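You operate a simulated robot arm through the tools that you are given. There is no shell and no other tool. Be economical: measure what you need, move in short steps, check, and stop when the job is done.

You are at the controls of a simulated two-armed robot. One attempt, no reset.

Task
Pick up the white bag with the latest date from the top of the pallet with one hand, pass it to the other hand and put it on the long bench top. Set down upright: white bag.

It is judged by the outcome, as a careful person would: the job done as asked, and still so three seconds after it is handed in. It fails if anything else is knocked over, pushed out of place, dropped, spilled or broken.

Robot
Two 7-joint arms with two-finger parallel grippers on one trunk, on a base that drives. Base frame: it is fixed to the floor where the robot stands at the start and does not move with it; the origin is under the middle of the robot, x ahead of it, y to its left, z up. Units: m, rad, N and s.
The left shoulder is at the start at [0.03, 0.119, 0.76], the right one opposite. With the tool pointing down near the work surface each hand reaches from about 0.1 to 0.62 m from the robot's upright axis, wherever it stands, measured 20 degrees to its own side. Places, roughly: long bench top [-3.7, -0.2, 0.8]. Payload 3.43 kg a hand.
The tool frame of a hand sits at the grasp point between the pads (the TCP): z along the fingers, y along the line on which they close. The tips reach 0.03 m beyond it. Largest opening 0.094 m; finger width 0.028, thickness 0.01; the body of the gripper, 0.05 by 0.096 m, starts 0.055 m behind the TCP.
Orientation is that of the tool frame in the base frame, as a unit quaternion [x, y, z, w]. With the fingers straight down and closing along the base's y, the tool's x points along the base's -x, its y along +y and its z along -z.

Tools
- The arms move only by the tool drive_tool. It takes "left_rows", "right_rows" or both (then of equal length, played together; a hand with none holds still); each is a list of rows, each a list of 7 numbers: the finger opening in m, from 0 to 0.094, then the shift along the tool's x, y, z in m, then the turn, a rotation vector about the tool's x, y, z in rad. In form: [[jaw, x, y, z, wx, wy, wz], ...]. A call has 1 to 20 rows; each row shifts and turns the commanded pose from where the row before left it, along the tool's axes as they then stand. A row lasts 0.2 s, in which the tool goes at most 0.05 m and 0.15 rad; a call with a longer step from one row to the next is refused whole, and so is a gripper value outside its range. Where a pose cannot be reached the arm comes as near as it can. A force on the tool above 40 N (or 10 N above the force at the start of the call, whichever is more), or a blocked arm, ends the call early, and 0.2 s more pass. The fingers move at their own pace (about 0.072 m/s each) and stop on an object; they squeeze with about 30 N. The grip force told is the motor's: it shows also when the fingers shut on nothing. Time passes only in rows, and 0.2 s behind the last, so rows that do not move let the fingers close. The reply holds the time, the measured pose of the TCP, the force on the tool along the base axes, the opening and the grip force, in the units named above and with some noise, with the torque about the TCP (base axes, N m) and any sound that the robot's microphone picked up.
- Cameras (640 x 400 px; columns grow to the right, rows downward): "scene" is now at [0.0367, 0.004, 1.4513]; the picture's right is [0.06, -1.00, 0.00], its down [-0.87, -0.05, -0.50] and it looks along [0.50, 0.03, -0.87] (base axes); focal length 286 px, centre (320, 200). "left" rides on the left gripper at [0.076, -0.014, -0.103] in its tool frame; the picture's right is [0.18, 0.98, 0.00], its down [-0.75, 0.14, -0.64] and it looks along [-0.63, 0.12, 0.77] (tool axes); focal length 243 px, centre (320, 200). "right" rides on the right gripper at [0.076, 0.014, -0.103] in its tool frame; the picture's right is [-0.18, 0.98, 0.00], its down [-0.75, -0.14, -0.64] and it looks along [-0.63, -0.12, 0.77] (tool axes); focal length 243 px, centre (320, 200). There is no depth. A picture from a camera that has moved, and an enlarged one, comes with that camera's place and axes in the base frame and with its lens.
- grab_frame(camera): a new picture of that camera. It takes no simulated time.
- move_column(by): slides the trunk up (or, below 0, down) by that many m; the arms and the scene camera ride with it, the base frame stays. It gives what a move gives, with no picture.
- roll_base(legs): drives the robot by 1 to 6 legs, each [ahead, turn to the left] in m and rad, along the robot's own axes; the way and the turn of a leg run together, so that a leg with both is an arc; at most 1.5 m and 3.142 rad a leg. The arms and the cameras ride along, it lands a little off, and it stops where it bumps. It gives what a move gives.
- pan_tilt(pan, tilt): turns the head with the scene camera to pan (to the left, within 2.496 rad either way) and tilt (down, from -0.506 to 1.204), counted from straight ahead of the robot. It gives what a move gives.
- close_up(camera, box): a new picture of the part [left, top, right, bottom] of that camera's present view, enlarged. It takes no simulated time.
- close_job(): hands the job in; it is judged then, once.

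Go step by step. Nothing tells you exact positions but the pictures and the camera data: compare them with the known pose of the tool, close in by small moves and look again before you grip or let go. The budget is 120 turns and 108 pictures, counting those below and the enlarged ones. Unless the task says otherwise, let go and move clear before handing in, and close with one line.

The tools are called as name(argument=value, ...) on one line, values as JSON. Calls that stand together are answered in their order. drive_tool: Moves the arms, as the interface text tells. Its arguments: {"type":"object","properties":{"left_rows":{"type":"array"},"right_rows":{"type":"array"}},"required":[]} The other tools are called the same way: move_column (by) slides the trunk up or down; roll_base (legs) drives the base; pan_tilt (pan, tilt) turns the head that bears the scene camera; grab_frame (camera) takes a picture; close_up (camera, box) takes an enlarged picture of a part of a camera's view; close_job () hands the job in.

At the start:

```text
time_s: 0.0
left_tcp_pos: [0.4383, 0.3131, 0.6088]
left_tool_rot: [-0.001, 1.0, 0.0, 0.0]
left_force: [-0.8, 0.3, -0.2]
left_torque: [-0.04, 0.01, -0.02]
left_opening: 0.0937
left_gripper_force: 0.1
right_tcp_pos: [0.3616, -0.0371, 0.6364]
right_tool_rot: [0.0, 1.0, 0.0, 0.0]
right_force: [-0.5, -0.7, -0.2]
right_torque: [0.01, -0.01, -0.02]
right_opening: 0.0941
right_gripper_force: 0.1
trunk travel left (down, up): [-0.025, 0.385]
robot x, y, heading: [-0.0024, -0.0025, 0.001]
head pan, tilt: [0.056, 1.051]
```

scene: 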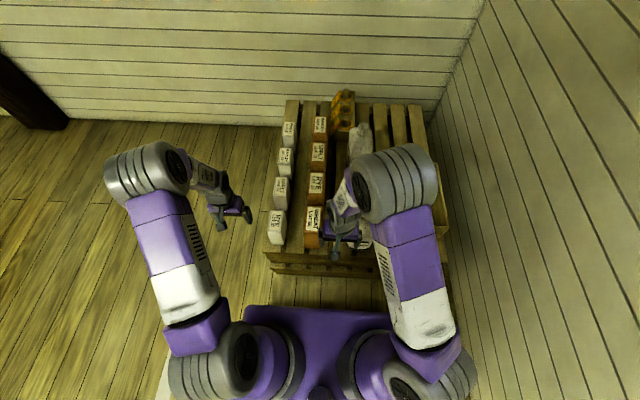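
right: 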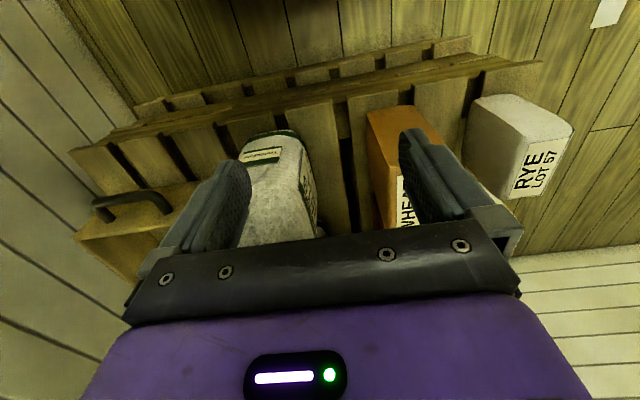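
left: 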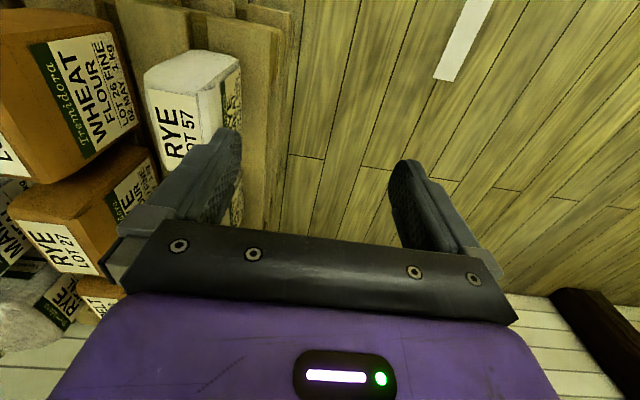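

I see a pallet with a column of white bags on the left, orange bags next to it, and other things to the right. I'll look closer at the labels.

close_up(camera="scene", box=[250, 80, 450, 280])

close_up(camera="left", box=[0, 0, 320, 320])

```text
2.00 times, centred on (350, 180) of scene
camera zoom: at [0.0367, 0.004, 1.4513], right [0.06, -1.0, 0.0], down [-0.87, -0.05, -0.5], along [0.5, 0.03, -0.87], focal length 571 px, centre (260, 240)
```

zoom: 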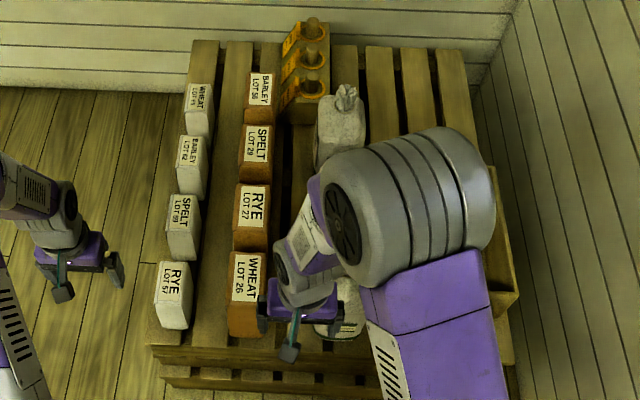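

```text
1.25 times, centred on (160, 160) of left
camera zoom: at [0.3625, 0.2982, 0.7114], right [-0.18, 0.98, 0.0], down [0.75, 0.14, 0.64], along [0.63, 0.12, -0.77], focal length 303 px, centre (520, 250)
```

zoom: 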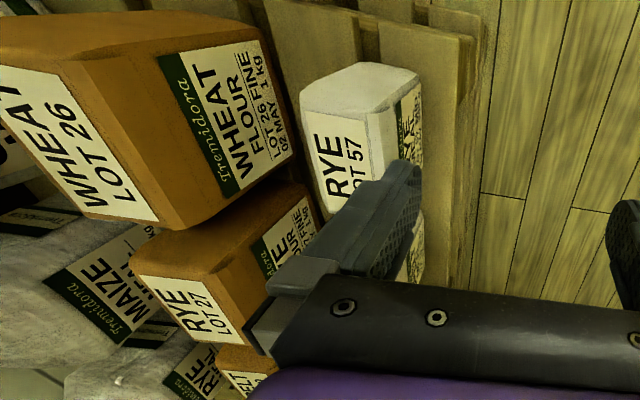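

The dates are on the side labels facing left (+y). I'll move the left hand out to the left and yaw it to look at those sides.

drive_tool(left_rows=[[0.094, 0.01, 0.04, 0, 0, 0, 0], [0.094, 0.01, 0.04, 0, 0, 0, 0], [0.094, 0.01, 0.04, 0, 0, 0, 0], [0.094, 0.01, 0.04, 0, 0, 0, 0], [0.094, 0, 0, 0, 0, 0, 0.15], [0.094, 0, 0, 0, 0, 0, 0.15], [0.094, 0, 0, 0, 0, 0, 0.15], [0.094, 0, 0, 0, 0, 0, 0.15], [0.094, 0, 0, 0, 0, 0, 0.15], [0.094, 0, 0, 0, 0, 0, 0.15], [0.094, 0, 0, 0, 0, 0, 0.15], [0.094, 0, 0, 0, 0, 0, 0.15]])

grab_frame(camera="left")

```text
time_s: 2.6
left_tcp_pos: [0.3979, 0.4729, 0.609]
left_tool_rot: [0.565, 0.825, -0.001, -0.001]
left_force: [0.7, 0.3, -0.7]
left_torque: [-0.02, 0.01, -0.03]
left_opening: 0.0939
left_gripper_force: 0.2
right_tcp_pos: [0.3616, -0.0366, 0.6372]
right_tool_rot: [0.0, 1.0, 0.001, 0.0]
right_force: [-0.1, 0.4, 0.1]
right_torque: [0.02, 0.02, 0.02]
right_opening: 0.0939
right_gripper_force: 0.1
trunk travel left (down, up): [-0.025, 0.385]
robot x, y, heading: [0.0008, -0.003, -0.002]
head pan, tilt: [0.056, 1.051]
```

```text
102 pictures are left
camera left: at [0.3575, 0.5385, 0.711], right [0.85, 0.53, 0.0], down [0.4, -0.65, 0.64], along [0.34, -0.55, -0.77], focal length 243 px, centre (320, 200)
```

left: 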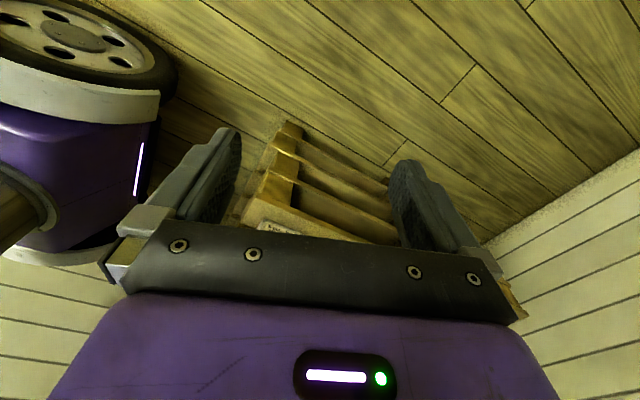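

The camera looks too far down here; I'll tilt the hand so it looks toward the bags' sides.

drive_tool(left_rows=[[0.094, 0, 0, 0, 0, -0.15, 0], [0.094, 0, 0, 0, 0, -0.15, 0], [0.094, 0, 0, 0, 0, -0.15, 0], [0.094, 0, 0, 0, 0, -0.15, 0], [0.094, 0, 0, 0, 0, -0.15, 0]])

grab_frame(camera="left")

grab_frame(camera="scene")

```text
time_s: 3.8
left_tcp_pos: [0.3976, 0.473, 0.6087]
left_tool_rot: [0.525, 0.767, -0.208, 0.303]
left_force: [-0.4, -0.4, -0.5]
left_torque: [-0.01, -0.02, 0.02]
left_opening: 0.094
left_gripper_force: 0.0
right_tcp_pos: [0.3617, -0.0359, 0.6373]
right_tool_rot: [0.001, 1.0, 0.0, 0.0]
right_force: [0.9, 0.5, 0.6]
right_torque: [-0.01, 0.02, -0.01]
right_opening: 0.094
right_gripper_force: 0.0
trunk travel left (down, up): [-0.025, 0.385]
robot x, y, heading: [0.0001, 0.0003, -0.001]
head pan, tilt: [0.056, 1.051]
```

```text
101 pictures are left
camera left: at [0.3396, 0.5848, 0.6315], right [0.87, 0.48, -0.13], down [0.17, -0.05, 0.98], along [0.47, -0.87, -0.13], focal length 243 px, centre (320, 200)
```

left: 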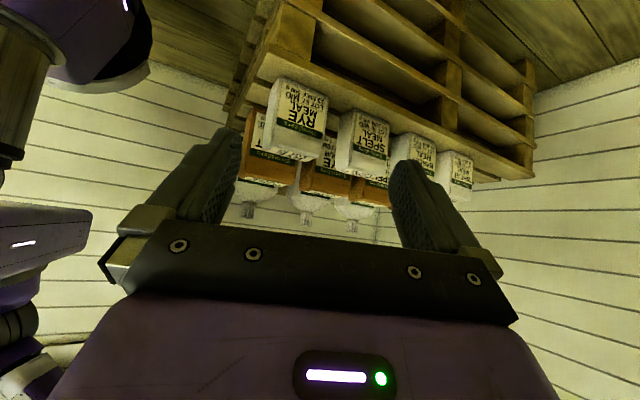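

```text
100 pictures are left
camera scene: at [0.0367, 0.0042, 1.4513], right [0.06, -1.0, 0.0], down [-0.87, -0.05, -0.5], along [0.5, 0.03, -0.87], focal length 286 px, centre (320, 200)
```

scene: 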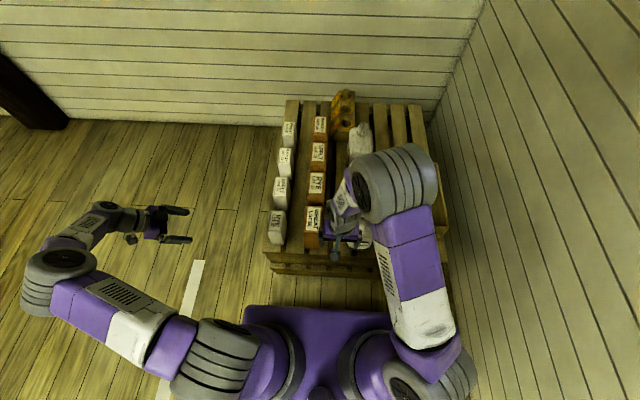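

All four white bags' labels are visible upside down; zooming in on them.

close_up(camera="left", box=[262, 72, 342, 162])

close_up(camera="left", box=[330, 100, 410, 190])

close_up(camera="left", box=[385, 125, 475, 205])

```text
4.44 times, centred on (302, 117) of left
camera zoom: at [0.3396, 0.5848, 0.6315], right [0.87, 0.48, -0.13], down [0.17, -0.05, 0.98], along [0.47, -0.87, -0.13], focal length 1078 px, centre (400, 569)
```

zoom: 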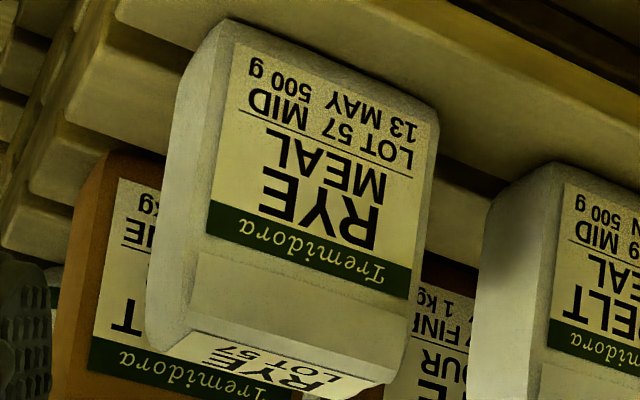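

```text
4.44 times, centred on (370, 145) of left
camera zoom: at [0.3396, 0.5848, 0.6315], right [0.87, 0.48, -0.13], down [0.17, -0.05, 0.98], along [0.47, -0.87, -0.13], focal length 1078 px, centre (98, 444)
```

zoom: 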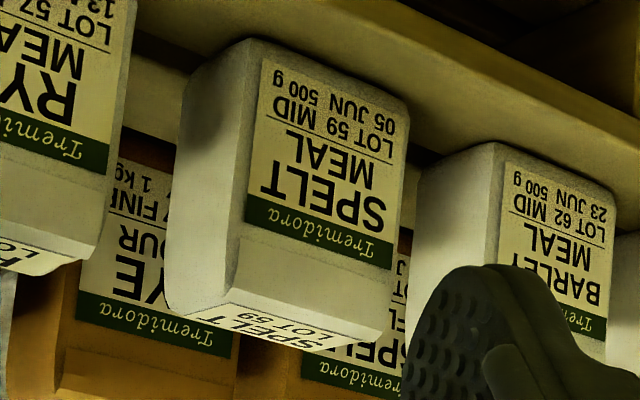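

```text
5.00 times, centred on (430, 165) of left
camera zoom: at [0.3396, 0.5848, 0.6315], right [0.87, 0.48, -0.13], down [0.17, -0.05, 0.98], along [0.47, -0.87, -0.13], focal length 1213 px, centre (-230, 375)
```

zoom: 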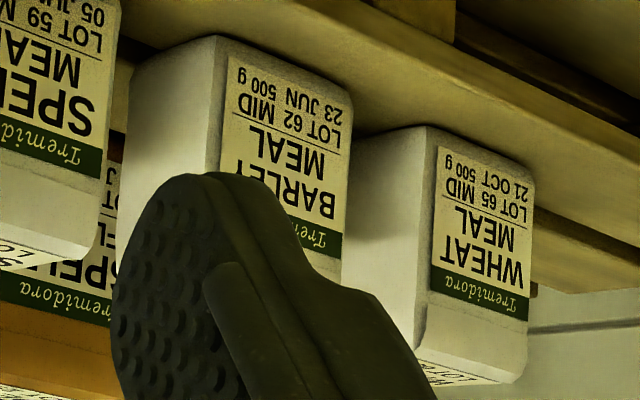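

Wheat meal lot 65, 21 OCT is the latest in the first column. I'll check the third-column bags as well.

close_up(camera="right", box=[220, 100, 340, 250])

close_up(camera="left", box=[230, 130, 410, 230])

close_up(camera="scene", box=[300, 80, 400, 170])

```text
2.67 times, centred on (280, 175) of right
camera zoom: at [0.2848, -0.0209, 0.7392], right [0.18, 0.98, 0.0], down [0.75, -0.14, 0.64], along [0.63, -0.12, -0.77], focal length 647 px, centre (427, 267)
```

zoom: 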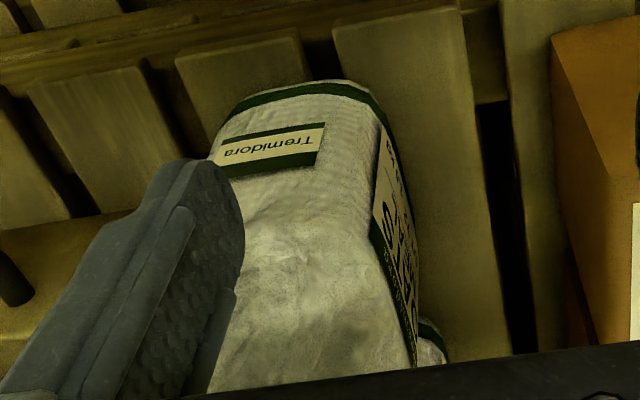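

```text
3.56 times, centred on (320, 180) of left
camera zoom: at [0.3396, 0.5848, 0.6315], right [0.87, 0.48, -0.13], down [0.17, -0.05, 0.98], along [0.47, -0.87, -0.13], focal length 863 px, centre (320, 271)
```

zoom: 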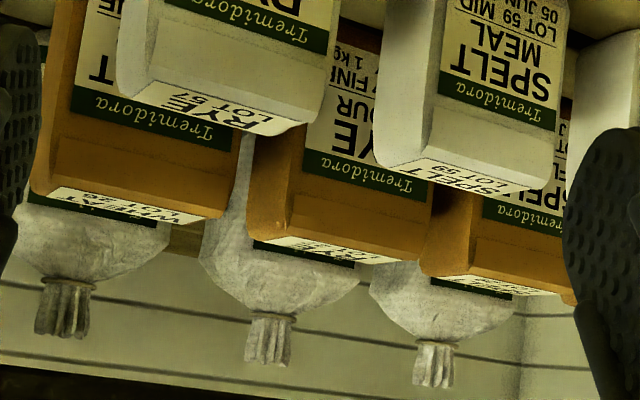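

```text
4.44 times, centred on (350, 125) of scene
camera zoom: at [0.0367, 0.0042, 1.4513], right [0.06, -1.0, 0.0], down [-0.87, -0.05, -0.5], along [0.5, 0.03, -0.87], focal length 1269 px, centre (187, 533)
```

zoom: 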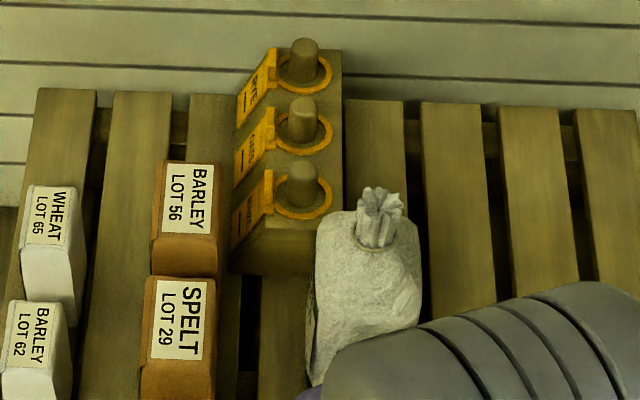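

The wheat bag (lot 65, 21 OCT) sits at about (0.95, 0.20), top z≈0.50, at the far-left pallet corner, so I plan to approach it from the pallet's left side. I'll tuck the left hand and check the floor space around.

drive_tool(left_rows=[[0.094, 0, 0, 0, 0, 0.15, 0], [0.094, 0, 0, 0, 0, 0.15, 0], [0.094, 0, 0, 0, 0, 0.15, 0], [0.094, 0, 0, 0, 0, 0.15, 0], [0.094, 0, 0, 0, 0, 0.15, 0], [0.094, 0, 0, 0, 0, 0, 0.125], [0.094, 0, 0, 0, 0, 0, 0.125], [0.094, 0, 0, 0, 0, 0, 0.12], [0.094, -0.04, -0.02, 0, 0, 0, 0], [0.094, -0.04, -0.02, 0, 0, 0, 0], [0.094, -0.04, -0.02, 0, 0, 0, 0], [0.094, -0.03, -0.02, 0, 0, 0, 0]])

pan_tilt(pan=1.2, tilt=0.5)

grab_frame(camera="scene")

pan_tilt(pan=2.49, tilt=0.4)

grab_frame(camera="scene")

```text
time_s: 6.4
left_tcp_pos: [0.319, 0.3233, 0.6095]
left_tool_rot: [0.707, 0.707, 0.0, 0.0]
left_force: [0.2, 0.0, 0.0]
left_torque: [0.0, 0.01, 0.01]
left_opening: 0.0941
left_gripper_force: 0.1
right_tcp_pos: [0.3613, -0.0366, 0.637]
right_tool_rot: [0.0, 1.0, -0.001, 0.0]
right_force: [0.4, -0.1, -0.3]
right_torque: [0.01, 0.0, 0.01]
right_opening: 0.094
right_gripper_force: 0.1
trunk travel left (down, up): [-0.025, 0.385]
robot x, y, heading: [0.001, 0.0017, 0.001]
head pan, tilt: [0.056, 1.051]
```

```text
time_s: 7.8
left_tcp_pos: [0.3194, 0.3234, 0.6096]
left_tool_rot: [0.706, 0.708, -0.001, 0.0]
left_force: [-0.1, 1.2, 0.1]
left_torque: [-0.04, -0.01, 0.02]
left_opening: 0.0942
left_gripper_force: 0.1
right_tcp_pos: [0.3614, -0.0361, 0.6364]
right_tool_rot: [0.0, 1.0, 0.0, 0.001]
right_force: [0.0, 0.1, 0.4]
right_torque: [-0.01, 0.04, -0.01]
right_opening: 0.094
right_gripper_force: 0.0
trunk travel left (down, up): [-0.025, 0.385]
robot x, y, heading: [0.0027, 0.0037, -0.001]
head pan, tilt: [1.201, 0.499]
```

```text
93 pictures are left
camera scene: at [0.0034, 0.0851, 1.4959], right [0.93, -0.36, 0.0], down [-0.17, -0.45, -0.88], along [0.32, 0.82, -0.48], focal length 286 px, centre (320, 200)
```

scene: 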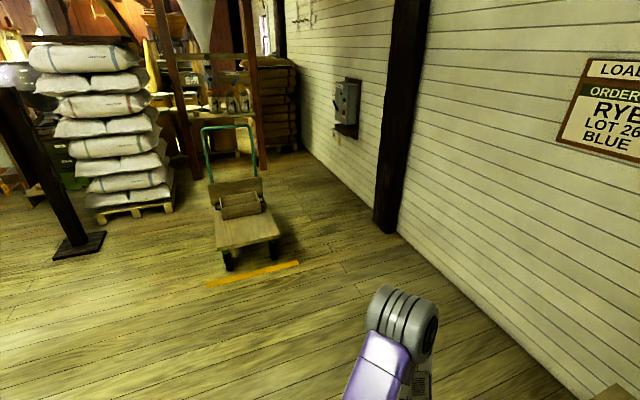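

```text
time_s: 9.2
left_tcp_pos: [0.3195, 0.3235, 0.611]
left_tool_rot: [0.706, 0.708, 0.001, 0.0]
left_force: [0.0, -0.6, -0.3]
left_torque: [-0.01, 0.01, 0.01]
left_opening: 0.094
left_gripper_force: 0.0
right_tcp_pos: [0.3617, -0.0369, 0.6374]
right_tool_rot: [-0.001, 1.0, 0.001, 0.001]
right_force: [0.1, -0.3, 0.6]
right_torque: [0.0, 0.0, -0.01]
right_opening: 0.094
right_gripper_force: 0.0
trunk travel left (down, up): [-0.025, 0.385]
robot x, y, heading: [0.0029, -0.0022, -0.004]
head pan, tilt: [2.491, 0.4]
```

```text
92 pictures are left
camera scene: at [-0.1032, 0.0565, 1.505], right [0.61, 0.8, 0.0], down [0.31, -0.24, -0.92], along [-0.73, 0.56, -0.39], focal length 286 px, centre (320, 200)
```

scene: 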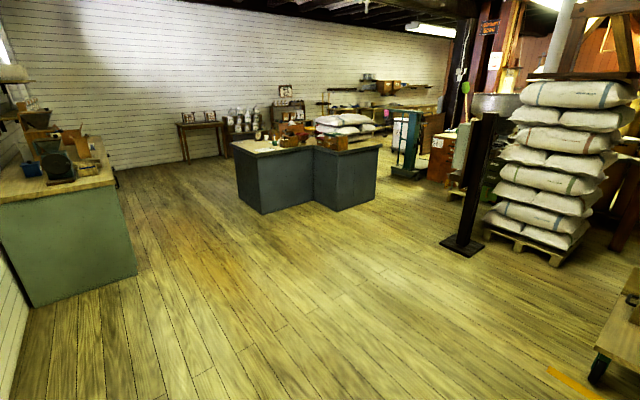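

The green-sided bench behind me is the goal bench, and the floor left of the pallet is clear. I'll drive around to the pallet's left side, facing it.

roll_base(legs=[[-0.2, 0], [0, 1.571], [0.9, 0], [0, -1.571], [0.95, 0], [0, -1.571]])

pan_tilt(pan=0.1, tilt=0.9)

grab_frame(camera="scene")

```text
time_s: 31.2
left_tcp_pos: [1.0483, 0.5698, 0.6102]
left_tool_rot: [1.0, -0.008, -0.001, 0.0]
left_force: [-0.2, -0.5, 0.2]
left_torque: [0.02, 0.0, 0.0]
left_opening: 0.094
left_gripper_force: 0.0
right_tcp_pos: [0.6873, 0.5332, 0.6367]
right_tool_rot: [0.713, 0.701, 0.0, 0.0]
right_force: [0.2, -0.4, -0.2]
right_torque: [0.0, -0.01, -0.01]
right_opening: 0.0943
right_gripper_force: 0.1
trunk travel left (down, up): [-0.025, 0.385]
robot x, y, heading: [0.7312, 0.8982, -1.588]
head pan, tilt: [2.491, 0.4]
```

```text
time_s: 33.4
left_tcp_pos: [1.0485, 0.5707, 0.6097]
left_tool_rot: [1.0, -0.008, 0.0, 0.001]
left_force: [0.6, 0.8, 0.1]
left_torque: [0.02, 0.04, -0.03]
left_opening: 0.0943
left_gripper_force: 0.2
right_tcp_pos: [0.6876, 0.5334, 0.6367]
right_tool_rot: [0.713, 0.701, 0.0, 0.001]
right_force: [0.0, 0.0, 0.4]
right_torque: [0.03, 0.03, 0.01]
right_opening: 0.0938
right_gripper_force: 0.1
trunk travel left (down, up): [-0.025, 0.385]
robot x, y, heading: [0.7341, 0.8948, -1.594]
head pan, tilt: [0.099, 0.901]
```

```text
91 pictures are left
camera scene: at [0.7381, 0.85, 1.462], right [-1.0, -0.08, 0.0], down [-0.06, 0.78, -0.62], along [0.05, -0.62, -0.78], focal length 286 px, centre (320, 200)
```

scene: 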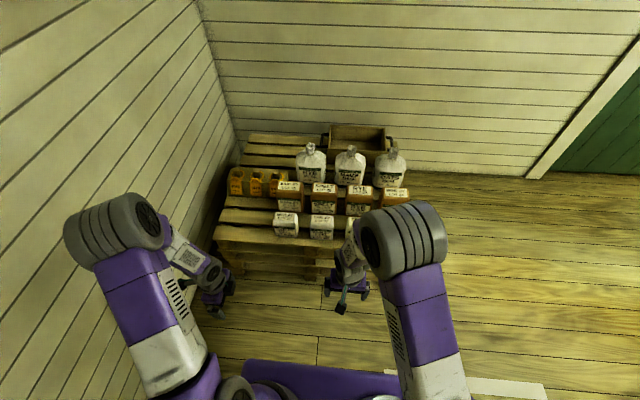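

close_up(camera="scene", box=[270, 135, 420, 245])

close_up(camera="scene", box=[290, 140, 350, 185])

close_up(camera="scene", box=[265, 205, 325, 245])

```text
3.64 times, centred on (345, 190) of scene
camera zoom: at [0.7381, 0.85, 1.462], right [-1.0, -0.08, 0.0], down [-0.06, 0.78, -0.62], along [0.05, -0.62, -0.78], focal length 1038 px, centre (229, 236)
```

zoom: 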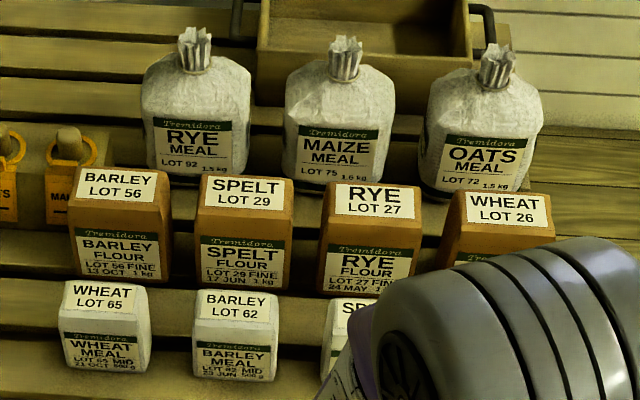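

```text
8.89 times, centred on (320, 162) of scene
camera zoom: at [0.7381, 0.85, 1.462], right [-1.0, -0.08, 0.0], down [-0.06, 0.78, -0.62], along [0.05, -0.62, -0.78], focal length 2537 px, centre (320, 533)
```

zoom: 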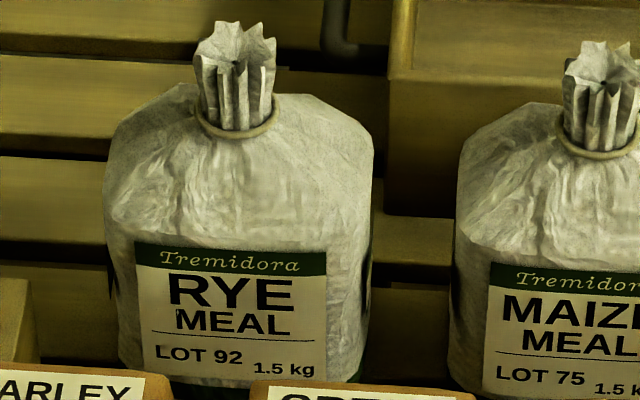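

```text
10.00 times, centred on (295, 225) of scene
camera zoom: at [0.7381, 0.85, 1.462], right [-1.0, -0.08, 0.0], down [-0.06, 0.78, -0.62], along [0.05, -0.62, -0.78], focal length 2855 px, centre (570, -50)
```

zoom: 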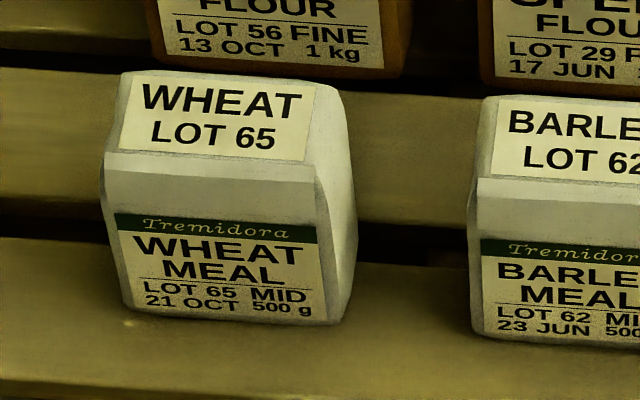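

The sacks carry no dates; among the white bags, wheat lot 65 (21 OCT) is the latest. It's at about (0.94, 0.185), top z≈0.495, about 0.087 × 0.06 × 0.11. I'll roll 0.2 m closer.

roll_base(legs=[[0.2, 0.02]])

grab_frame(camera="scene")

grab_frame(camera="left")

```text
time_s: 35.0
left_tcp_pos: [1.0542, 0.3766, 0.6104]
left_tool_rot: [1.0, 0.002, 0.0, 0.0]
left_force: [-0.6, -0.9, -0.1]
left_torque: [-0.01, -0.03, 0.02]
left_opening: 0.094
left_gripper_force: 0.1
right_tcp_pos: [0.6941, 0.3329, 0.6364]
right_tool_rot: [0.706, 0.708, -0.001, 0.001]
right_force: [0.1, 0.4, -1.0]
right_torque: [-0.02, -0.02, 0.04]
right_opening: 0.0941
right_gripper_force: 0.0
trunk travel left (down, up): [-0.025, 0.385]
robot x, y, heading: [0.7284, 0.6948, -1.566]
head pan, tilt: [0.099, 0.901]
```

```text
87 pictures are left
camera scene: at [0.7376, 0.6487, 1.462], right [-0.99, -0.1, 0.0], down [-0.08, 0.78, -0.62], along [0.06, -0.62, -0.78], focal length 286 px, centre (320, 200)
```

scene: 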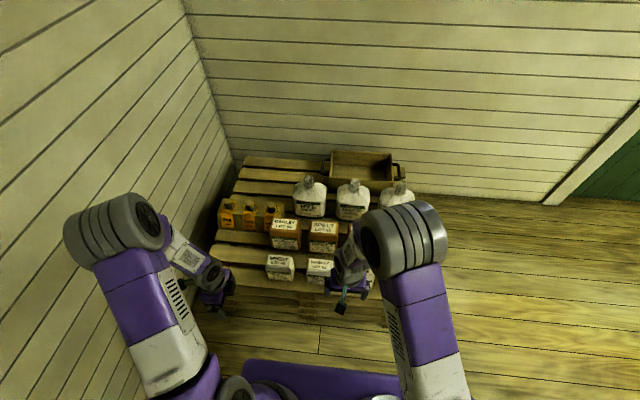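

```text
86 pictures are left
camera left: at [1.1303, 0.3897, 0.7117], right [0.19, -0.98, 0.0], down [-0.75, -0.14, 0.64], along [-0.63, -0.12, -0.77], focal length 243 px, centre (320, 200)
```

left: 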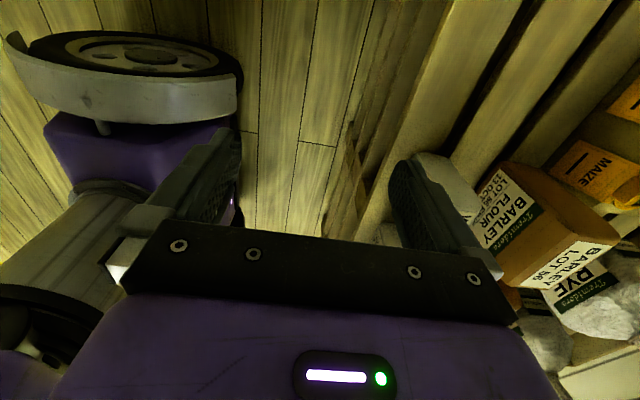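

Next: position the left hand above and beside the bag, tilted about 26° so the body leans to the outside, and look.

drive_tool(left_rows=[[0.094, -0.006, 0.039, 0, 0, 0, 0], [0.094, -0.006, 0.039, 0, 0, 0, 0], [0.094, -0.006, 0.039, 0, 0, 0, 0], [0.094, -0.006, 0.039, 0, 0, 0, 0], [0.094, -0.006, 0.038, 0, 0, 0, 0], [0.094, 0, 0, 0, 0, -0.15, 0], [0.094, 0, 0, 0, 0, -0.15, 0], [0.094, 0, 0, 0, 0, -0.15, 0]])

grab_frame(camera="left")

close_up(camera="scene", box=[200, 220, 340, 310])

```text
time_s: 36.8
left_tcp_pos: [1.0254, 0.1814, 0.6104]
left_tool_rot: [0.975, 0.002, -0.224, 0.002]
left_force: [-1.2, -0.1, 0.4]
left_torque: [0.0, 0.01, 0.03]
left_opening: 0.0939
left_gripper_force: 0.1
right_tcp_pos: [0.6936, 0.3315, 0.6357]
right_tool_rot: [0.705, 0.709, 0.0, 0.0]
right_force: [-0.4, -0.2, 0.1]
right_torque: [0.01, -0.01, 0.0]
right_opening: 0.0938
right_gripper_force: 0.0
trunk travel left (down, up): [-0.025, 0.385]
robot x, y, heading: [0.7272, 0.6926, -1.565]
head pan, tilt: [0.099, 0.901]
```

```text
85 pictures are left
camera left: at [1.1385, 0.196, 0.6688], right [0.17, -0.98, -0.08], down [-0.4, -0.14, 0.91], along [-0.9, -0.12, -0.41], focal length 243 px, centre (320, 200)
```

left: 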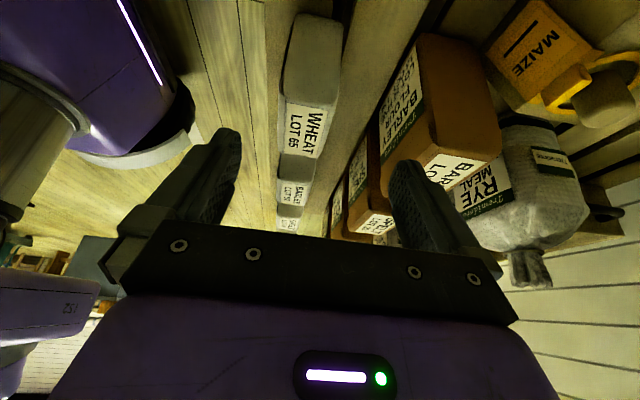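

```text
4.44 times, centred on (270, 265) of scene
camera zoom: at [0.7378, 0.6492, 1.462], right [-0.99, -0.1, 0.0], down [-0.08, 0.78, -0.62], along [0.06, -0.62, -0.78], focal length 1269 px, centre (542, -89)
```

zoom: 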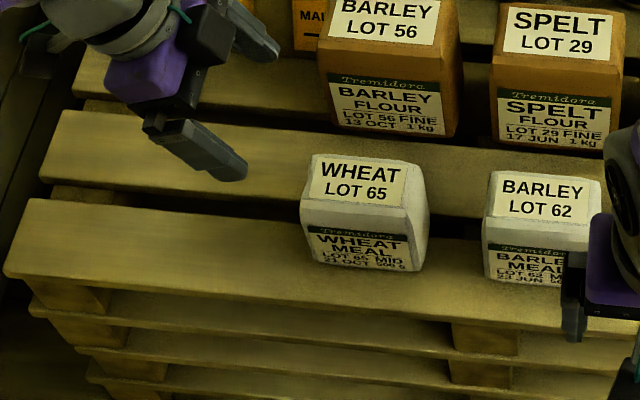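

The bag's top centre is at (0.934, 0.186) by both cameras. I advance 0.10 m along the fingers and check.

drive_tool(left_rows=[[0.094, 0.003, -0.002, 0.035, 0, 0, 0], [0.094, 0.003, -0.002, 0.035, 0, 0, 0], [0.094, 0, 0, 0.03, 0, 0, 0]])

grab_frame(camera="left")

close_up(camera="scene", box=[200, 220, 340, 310])

```text
time_s: 37.6
left_tcp_pos: [0.9855, 0.1862, 0.5168]
left_tool_rot: [0.975, 0.003, -0.223, 0.001]
left_force: [-0.8, -0.4, -0.1]
left_torque: [0.03, -0.01, -0.01]
left_opening: 0.094
left_gripper_force: 0.0
right_tcp_pos: [0.6939, 0.3327, 0.6369]
right_tool_rot: [0.706, 0.708, 0.0, 0.0]
right_force: [-0.8, 0.1, -0.4]
right_torque: [0.0, 0.03, 0.0]
right_opening: 0.094
right_gripper_force: 0.0
trunk travel left (down, up): [-0.025, 0.385]
robot x, y, heading: [0.731, 0.6948, -1.568]
head pan, tilt: [0.099, 0.901]
```

```text
83 pictures are left
camera left: at [1.0998, 0.2003, 0.5752], right [0.17, -0.98, -0.08], down [-0.4, -0.14, 0.91], along [-0.9, -0.12, -0.42], focal length 243 px, centre (320, 200)
```

left: 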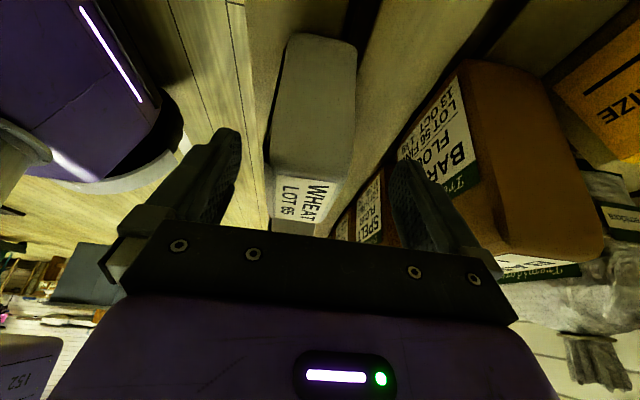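

```text
4.44 times, centred on (270, 265) of scene
camera zoom: at [0.7375, 0.6491, 1.462], right [-0.99, -0.1, 0.0], down [-0.08, 0.78, -0.62], along [0.06, -0.62, -0.78], focal length 1269 px, centre (542, -89)
```

zoom: 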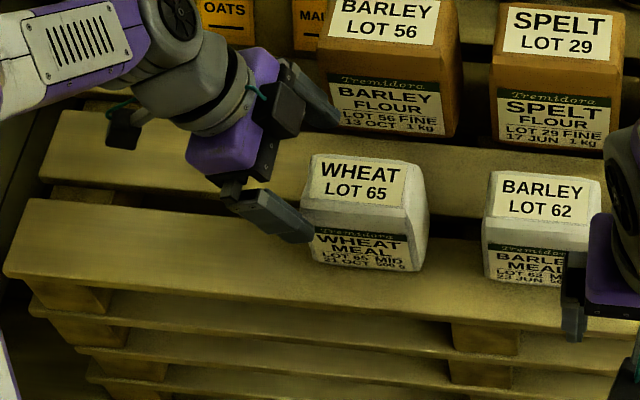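

Fingers straddle the bag's axis, with clearance on both sides. I finish the approach and close.

drive_tool(left_rows=[[0.094, 0, 0, 0.03, 0, 0, 0], [0.094, 0, 0, 0.027, 0, 0, 0]])

close_up(camera="scene", box=[200, 220, 340, 310])

grab_frame(camera="left")

```text
time_s: 38.2
left_tcp_pos: [0.9612, 0.1865, 0.4658]
left_tool_rot: [0.975, 0.001, -0.223, 0.0]
left_force: [-0.8, 0.1, 0.2]
left_torque: [0.04, -0.01, -0.01]
left_opening: 0.094
left_gripper_force: 0.1
right_tcp_pos: [0.6941, 0.3329, 0.6368]
right_tool_rot: [0.706, 0.708, 0.001, 0.0]
right_force: [0.0, 0.2, -0.3]
right_torque: [0.0, -0.02, -0.01]
right_opening: 0.0942
right_gripper_force: 0.1
trunk travel left (down, up): [-0.025, 0.385]
robot x, y, heading: [0.7284, 0.6944, -1.571]
head pan, tilt: [0.099, 0.901]
```

```text
4.44 times, centred on (270, 265) of scene
camera zoom: at [0.7375, 0.6491, 1.462], right [-0.99, -0.1, 0.0], down [-0.08, 0.78, -0.62], along [0.06, -0.62, -0.78], focal length 1269 px, centre (542, -89)
```

zoom: 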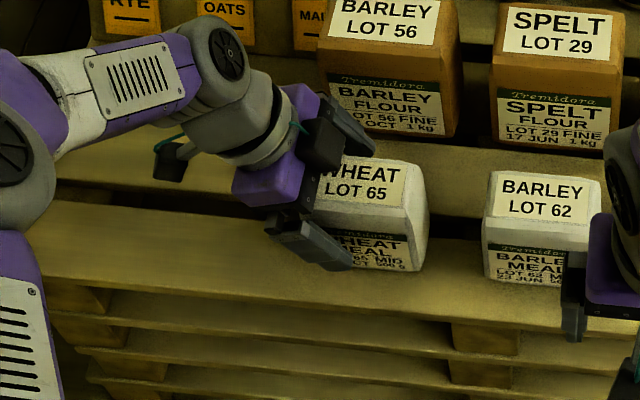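

```text
80 pictures are left
camera left: at [1.0744, 0.2, 0.5241], right [0.17, -0.98, -0.08], down [-0.4, -0.14, 0.91], along [-0.9, -0.12, -0.42], focal length 243 px, centre (320, 200)
```

left: 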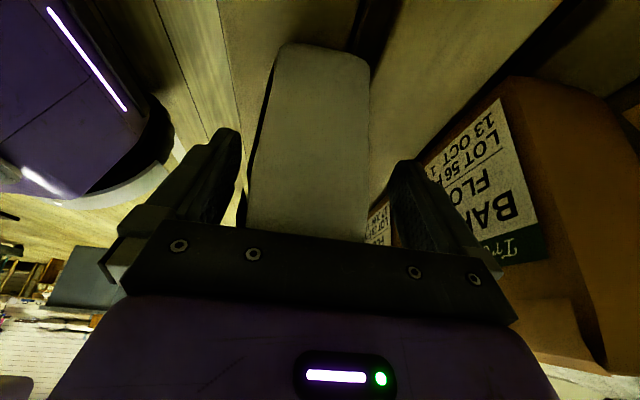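

Good alignment; closing the fingers now.

drive_tool(left_rows=[[0.0, 0, 0, 0, 0, 0, 0], [0.0, 0, 0, 0, 0, 0, 0], [0.0, 0, 0, 0, 0, 0, 0], [0.0, 0, 0, 0, 0, 0, 0]])

```text
time_s: 39.2
left_tcp_pos: [0.9616, 0.1859, 0.4664]
left_tool_rot: [0.975, 0.003, -0.223, 0.001]
left_force: [-0.3, 1.3, -0.4]
left_torque: [0.15, -0.03, -0.03]
left_opening: 0.0602
left_gripper_force: 29.9
right_tcp_pos: [0.6934, 0.3319, 0.6366]
right_tool_rot: [0.706, 0.708, 0.0, 0.0]
right_force: [0.1, 0.0, 0.4]
right_torque: [-0.05, 0.04, 0.02]
right_opening: 0.094
right_gripper_force: 0.0
trunk travel left (down, up): [-0.025, 0.385]
robot x, y, heading: [0.7302, 0.6922, -1.566]
head pan, tilt: [0.099, 0.901]
```

Gripped at 0.060 m. Lifting straight up.

drive_tool(left_rows=[[0.0, -0.0087, 0, -0.018, 0, 0, 0], [0.0, -0.013, 0, -0.027, 0, 0, 0], [0.0, -0.0174, 0, -0.036, 0, 0, 0], [0.0, -0.0174, 0, -0.036, 0, 0, 0], [0.0, -0.0174, 0, -0.036, 0, 0, 0]])

grab_frame(camera="scene")

grab_frame(camera="left")

```text
time_s: 40.4
left_tcp_pos: [0.9605, 0.1862, 0.6358]
left_tool_rot: [0.975, 0.001, -0.223, -0.001]
left_force: [0.1, 0.3, -4.5]
left_torque: [-0.01, -0.11, -0.02]
left_opening: 0.0601
left_gripper_force: 30.1
right_tcp_pos: [0.6942, 0.3325, 0.6358]
right_tool_rot: [0.707, 0.708, 0.0, 0.001]
right_force: [0.4, -0.4, 0.1]
right_torque: [0.0, -0.02, 0.04]
right_opening: 0.0939
right_gripper_force: 0.1
trunk travel left (down, up): [-0.025, 0.385]
robot x, y, heading: [0.7308, 0.6968, -1.566]
head pan, tilt: [0.099, 0.901]
```

```text
79 pictures are left
camera scene: at [0.7375, 0.6491, 1.462], right [-0.99, -0.1, 0.0], down [-0.08, 0.78, -0.62], along [0.06, -0.62, -0.78], focal length 286 px, centre (320, 200)
```

scene: 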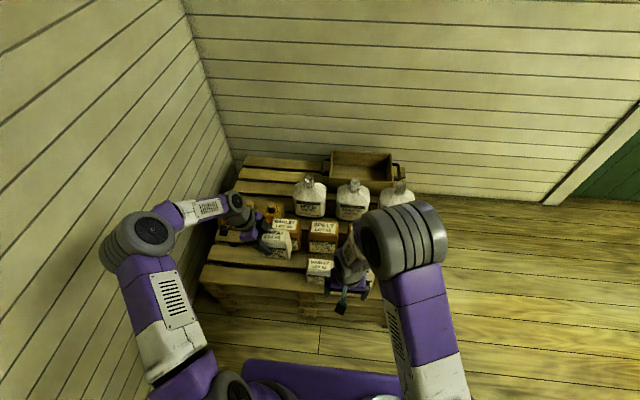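

```text
78 pictures are left
camera left: at [1.0741, 0.2001, 0.6953], right [0.17, -0.98, -0.08], down [-0.4, -0.14, 0.91], along [-0.9, -0.12, -0.42], focal length 243 px, centre (320, 200)
```

left: 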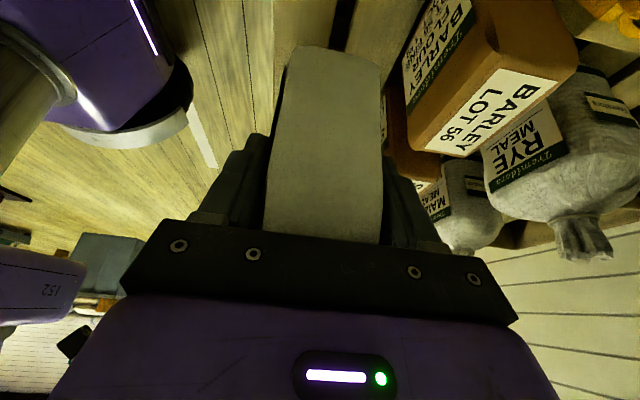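

The bag is held upright. I back off from the pallet and, at a clear spot, turn the right hand to its mirrored orientation.

roll_base(legs=[[-0.4, 0]])

drive_tool(right_rows=[[0.094, 0, -0.045, 0, 0, 0, 0], [0.094, 0, -0.045, 0, 0, 0, 0], [0.094, 0, -0.045, 0, 0, 0, 0], [0.094, 0, -0.045, 0, 0, 0, 0], [0.094, 0, -0.045, 0, 0, 0, 0], [0.094, 0, 0, 0, 0, 0, -0.15], [0.094, 0, 0, 0, 0, 0, -0.15], [0.094, 0, 0, 0, 0, 0, -0.15], [0.094, 0, 0, 0, 0, 0, -0.15], [0.094, 0, 0, 0, 0, 0, -0.15], [0.094, 0, 0, 0, 0, 0, -0.15], [0.094, 0, 0, 0, 0, 0, -0.15], [0.094, 0, 0, 0, 0, 0, -0.15], [0.094, 0, 0, 0, 0, 0, -0.15], [0.094, 0, 0, 0, 0, 0, -0.15], [0.094, 0, 0, 0, 0, 0, -0.071], [0.094, 0, 0, 0, 0, -0.15, 0], [0.094, 0, 0, 0, 0, -0.15, 0], [0.094, 0, 0, 0, 0, -0.15, 0]])

grab_frame(camera="scene")

```text
time_s: 42.9
left_tcp_pos: [0.9613, 0.5842, 0.6369]
left_tool_rot: [0.975, 0.004, -0.223, 0.001]
left_force: [-0.7, 0.2, -4.9]
left_torque: [-0.02, -0.12, 0.04]
left_opening: 0.0602
left_gripper_force: 29.7
right_tcp_pos: [0.6926, 0.7305, 0.6363]
right_tool_rot: [0.704, 0.71, 0.0, 0.0]
right_force: [0.2, -0.7, 0.3]
right_torque: [0.03, -0.01, 0.04]
right_opening: 0.0938
right_gripper_force: 0.1
trunk travel left (down, up): [-0.025, 0.385]
robot x, y, heading: [0.7281, 1.0896, -1.561]
head pan, tilt: [0.099, 0.901]
```

```text
time_s: 46.9
left_tcp_pos: [0.9611, 0.5832, 0.6367]
left_tool_rot: [0.974, 0.005, -0.224, 0.002]
left_force: [-0.7, -0.1, -5.4]
left_torque: [0.0, -0.1, -0.03]
left_opening: 0.0604
left_gripper_force: 30.5
right_tcp_pos: [0.4687, 0.7274, 0.6377]
right_tool_rot: [-0.003, 0.975, 0.002, 0.224]
right_force: [0.4, -0.9, 0.2]
right_torque: [-0.02, -0.04, 0.0]
right_opening: 0.094
right_gripper_force: 0.0
trunk travel left (down, up): [-0.025, 0.385]
robot x, y, heading: [0.7316, 1.0915, -1.562]
head pan, tilt: [0.099, 0.901]
```

```text
77 pictures are left
camera scene: at [0.7355, 1.0466, 1.462], right [-0.99, -0.11, 0.0], down [-0.08, 0.78, -0.62], along [0.07, -0.62, -0.78], focal length 286 px, centre (320, 200)
```

scene: 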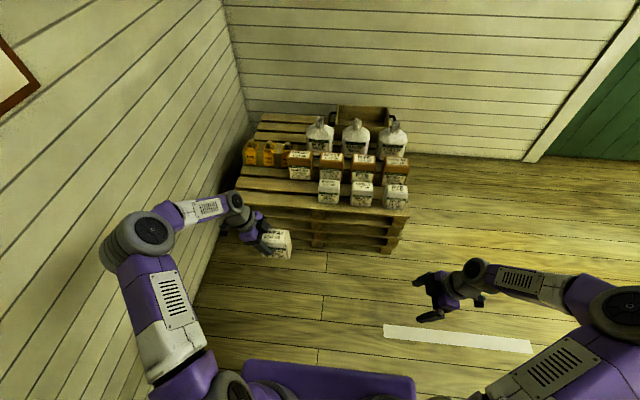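

The right hand is mirrored and clear. Now I bring the bag in front of the chest and the right hand to a pre-grasp spot beside it.

drive_tool(left_rows=[[0, -0.0324, -0.0094, 0.0156, 0, 0, 0], [0, -0.0324, -0.0094, 0.0156, 0, 0, 0], [0, -0.0324, -0.0094, 0.0156, 0, 0, 0], [0, -0.0324, -0.0094, 0.0156, 0, 0, 0], [0, -0.0324, -0.0094, 0.0156, 0, 0, 0], [0, 0, 0, 0, 0, 0, 0], [0, 0, 0, 0, 0, 0, 0]], right_rows=[[0.094, 0, 0, 0, 0, -0.15, 0], [0.094, 0, 0, 0, 0, -0.15, 0], [0.094, -0.0317, -0.0194, 0.0153, 0, 0, 0], [0.094, -0.0317, -0.0194, 0.0153, 0, 0, 0], [0.094, -0.0317, -0.0194, 0.0153, 0, 0, 0], [0.094, -0.0317, -0.0194, 0.0153, 0, 0, 0], [0.094, -0.0317, -0.0194, 0.0153, 0, 0, 0]])

close_up(camera="scene", box=[240, 180, 420, 300])

grab_frame(camera="right")

```text
time_s: 48.5
left_tcp_pos: [0.7823, 0.6287, 0.6375]
left_tool_rot: [0.975, 0.004, -0.223, 0.0]
left_force: [0.0, -0.4, -6.4]
left_torque: [-0.01, -0.12, -0.01]
left_opening: 0.06
left_gripper_force: 30.2
right_tcp_pos: [0.6365, 0.633, 0.6899]
right_tool_rot: [-0.003, 0.931, 0.002, 0.365]
right_force: [0.9, 0.3, 0.6]
right_torque: [0.0, -0.01, -0.05]
right_opening: 0.094
right_gripper_force: 0.1
trunk travel left (down, up): [-0.025, 0.385]
robot x, y, heading: [0.727, 1.0924, -1.566]
head pan, tilt: [0.099, 0.901]
```

```text
3.33 times, centred on (330, 240) of scene
camera zoom: at [0.7361, 1.0464, 1.462], right [-0.99, -0.11, 0.0], down [-0.08, 0.78, -0.62], along [0.07, -0.62, -0.78], focal length 952 px, centre (287, 67)
```

zoom: 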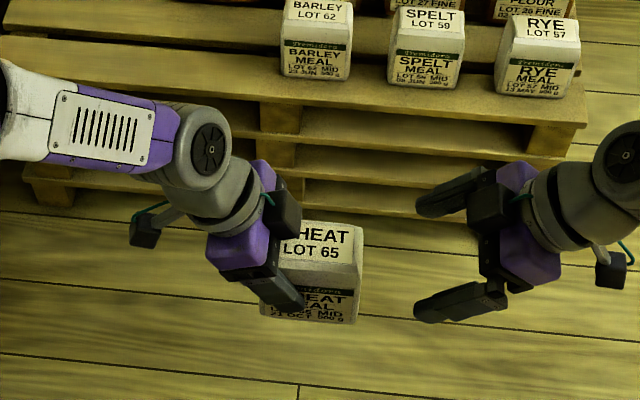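

```text
75 pictures are left
camera right: at [0.5104, 0.6476, 0.7124], right [0.13, 0.98, 0.13], down [0.12, -0.14, 0.98], along [0.98, -0.11, -0.13], focal length 243 px, centre (320, 200)
```

right: 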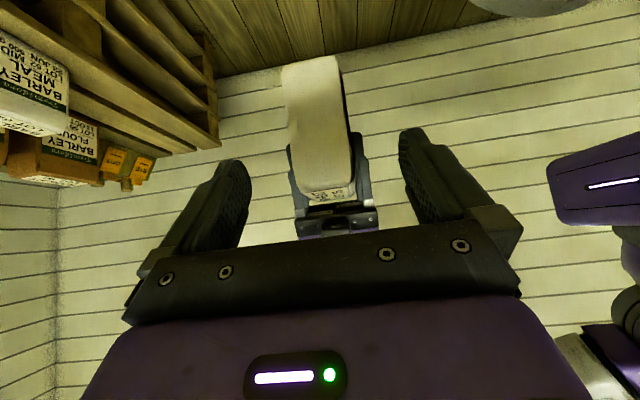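

The right hand is aligned with the bag. I advance most of the way and check.

drive_tool(right_rows=[[0.094, 0, -0.001, 0.03, 0, 0, 0], [0.094, 0, -0.001, 0.03, 0, 0, 0], [0.094, 0, 0, 0.025, 0, 0, 0]])

close_up(camera="scene", box=[280, 220, 400, 300])

grab_frame(camera="right")

grab_frame(camera="left")

```text
time_s: 49.3
left_tcp_pos: [0.7805, 0.6291, 0.6373]
left_tool_rot: [0.975, 0.004, -0.223, 0.001]
left_force: [0.5, 0.0, -4.5]
left_torque: [0.01, -0.16, 0.01]
left_opening: 0.0605
left_gripper_force: 30.1
right_tcp_pos: [0.696, 0.6314, 0.6275]
right_tool_rot: [-0.002, 0.931, 0.001, 0.366]
right_force: [-0.4, 0.1, 0.3]
right_torque: [0.01, -0.01, 0.02]
right_opening: 0.0943
right_gripper_force: 0.1
trunk travel left (down, up): [-0.025, 0.385]
robot x, y, heading: [0.727, 1.0883, -1.561]
head pan, tilt: [0.099, 0.901]
```

```text
5.00 times, centred on (340, 260) of scene
camera zoom: at [0.7358, 1.0464, 1.462], right [-0.99, -0.11, 0.0], down [-0.08, 0.78, -0.62], along [0.07, -0.62, -0.78], focal length 1427 px, centre (220, -100)
```

zoom: 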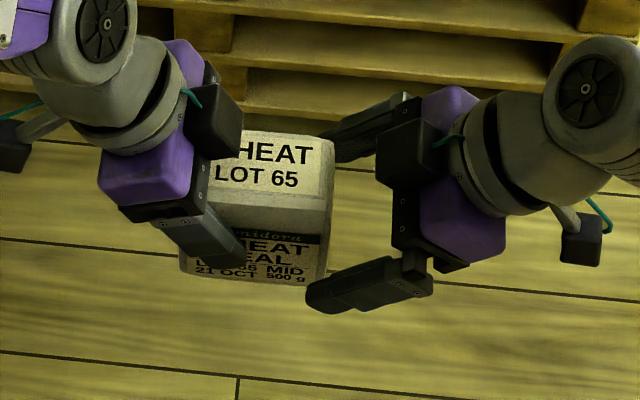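

```text
73 pictures are left
camera right: at [0.5685, 0.6458, 0.6501], right [0.13, 0.98, 0.13], down [0.12, -0.14, 0.98], along [0.98, -0.11, -0.13], focal length 243 px, centre (320, 200)
```

right: 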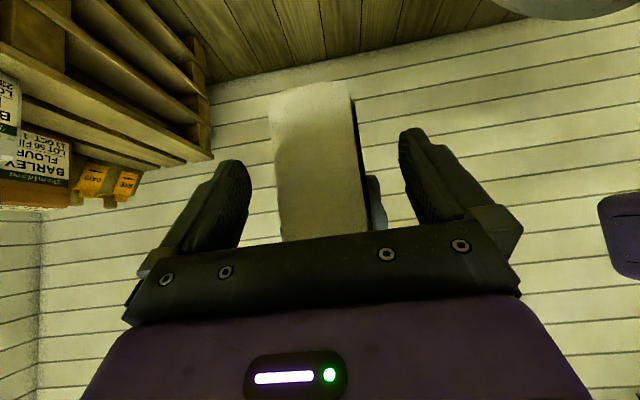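

```text
72 pictures are left
camera left: at [0.8946, 0.6439, 0.6956], right [0.17, -0.98, -0.08], down [-0.4, -0.14, 0.91], along [-0.9, -0.13, -0.42], focal length 243 px, centre (320, 200)
```

left: 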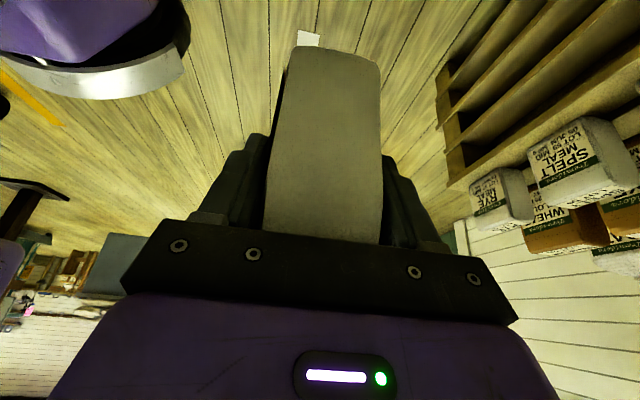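

Still clear and well aligned; the final 33 mm, then close the right hand.

drive_tool(right_rows=[[0.094, 0, -0.001, 0.017, 0, 0, 0], [0.094, 0, -0.001, 0.016, 0, 0, 0]])

close_up(camera="scene", box=[280, 220, 400, 300])

grab_frame(camera="right")

```text
time_s: 49.9
left_tcp_pos: [0.7811, 0.6301, 0.6369]
left_tool_rot: [0.975, 0.004, -0.223, 0.002]
left_force: [-0.2, -0.8, -5.3]
left_torque: [0.01, -0.16, 0.02]
left_opening: 0.0602
left_gripper_force: 30.2
right_tcp_pos: [0.7178, 0.6295, 0.6028]
right_tool_rot: [-0.003, 0.931, 0.002, 0.365]
right_force: [0.8, 0.3, 0.8]
right_torque: [0.01, 0.02, -0.01]
right_opening: 0.094
right_gripper_force: 0.2
trunk travel left (down, up): [-0.025, 0.385]
robot x, y, heading: [0.7265, 1.0943, -1.565]
head pan, tilt: [0.099, 0.901]
```

```text
5.00 times, centred on (340, 260) of scene
camera zoom: at [0.7358, 1.0464, 1.462], right [-0.99, -0.11, 0.0], down [-0.08, 0.78, -0.62], along [0.07, -0.62, -0.78], focal length 1427 px, centre (220, -100)
```

zoom: 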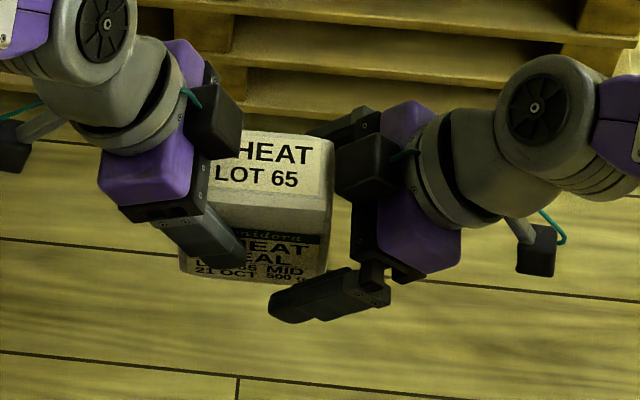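

```text
70 pictures are left
camera right: at [0.5913, 0.6443, 0.6255], right [0.13, 0.98, 0.13], down [0.12, -0.14, 0.98], along [0.98, -0.11, -0.13], focal length 243 px, centre (320, 200)
```

right: 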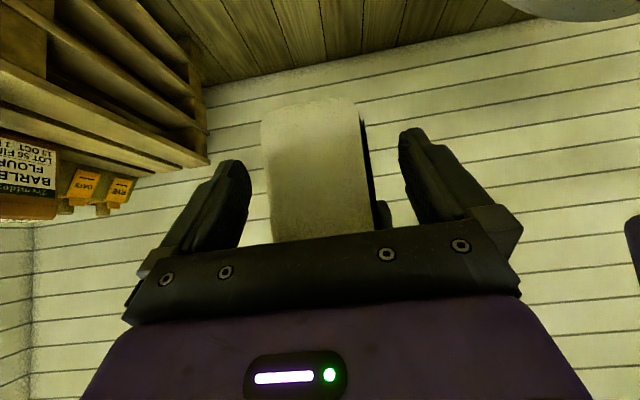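

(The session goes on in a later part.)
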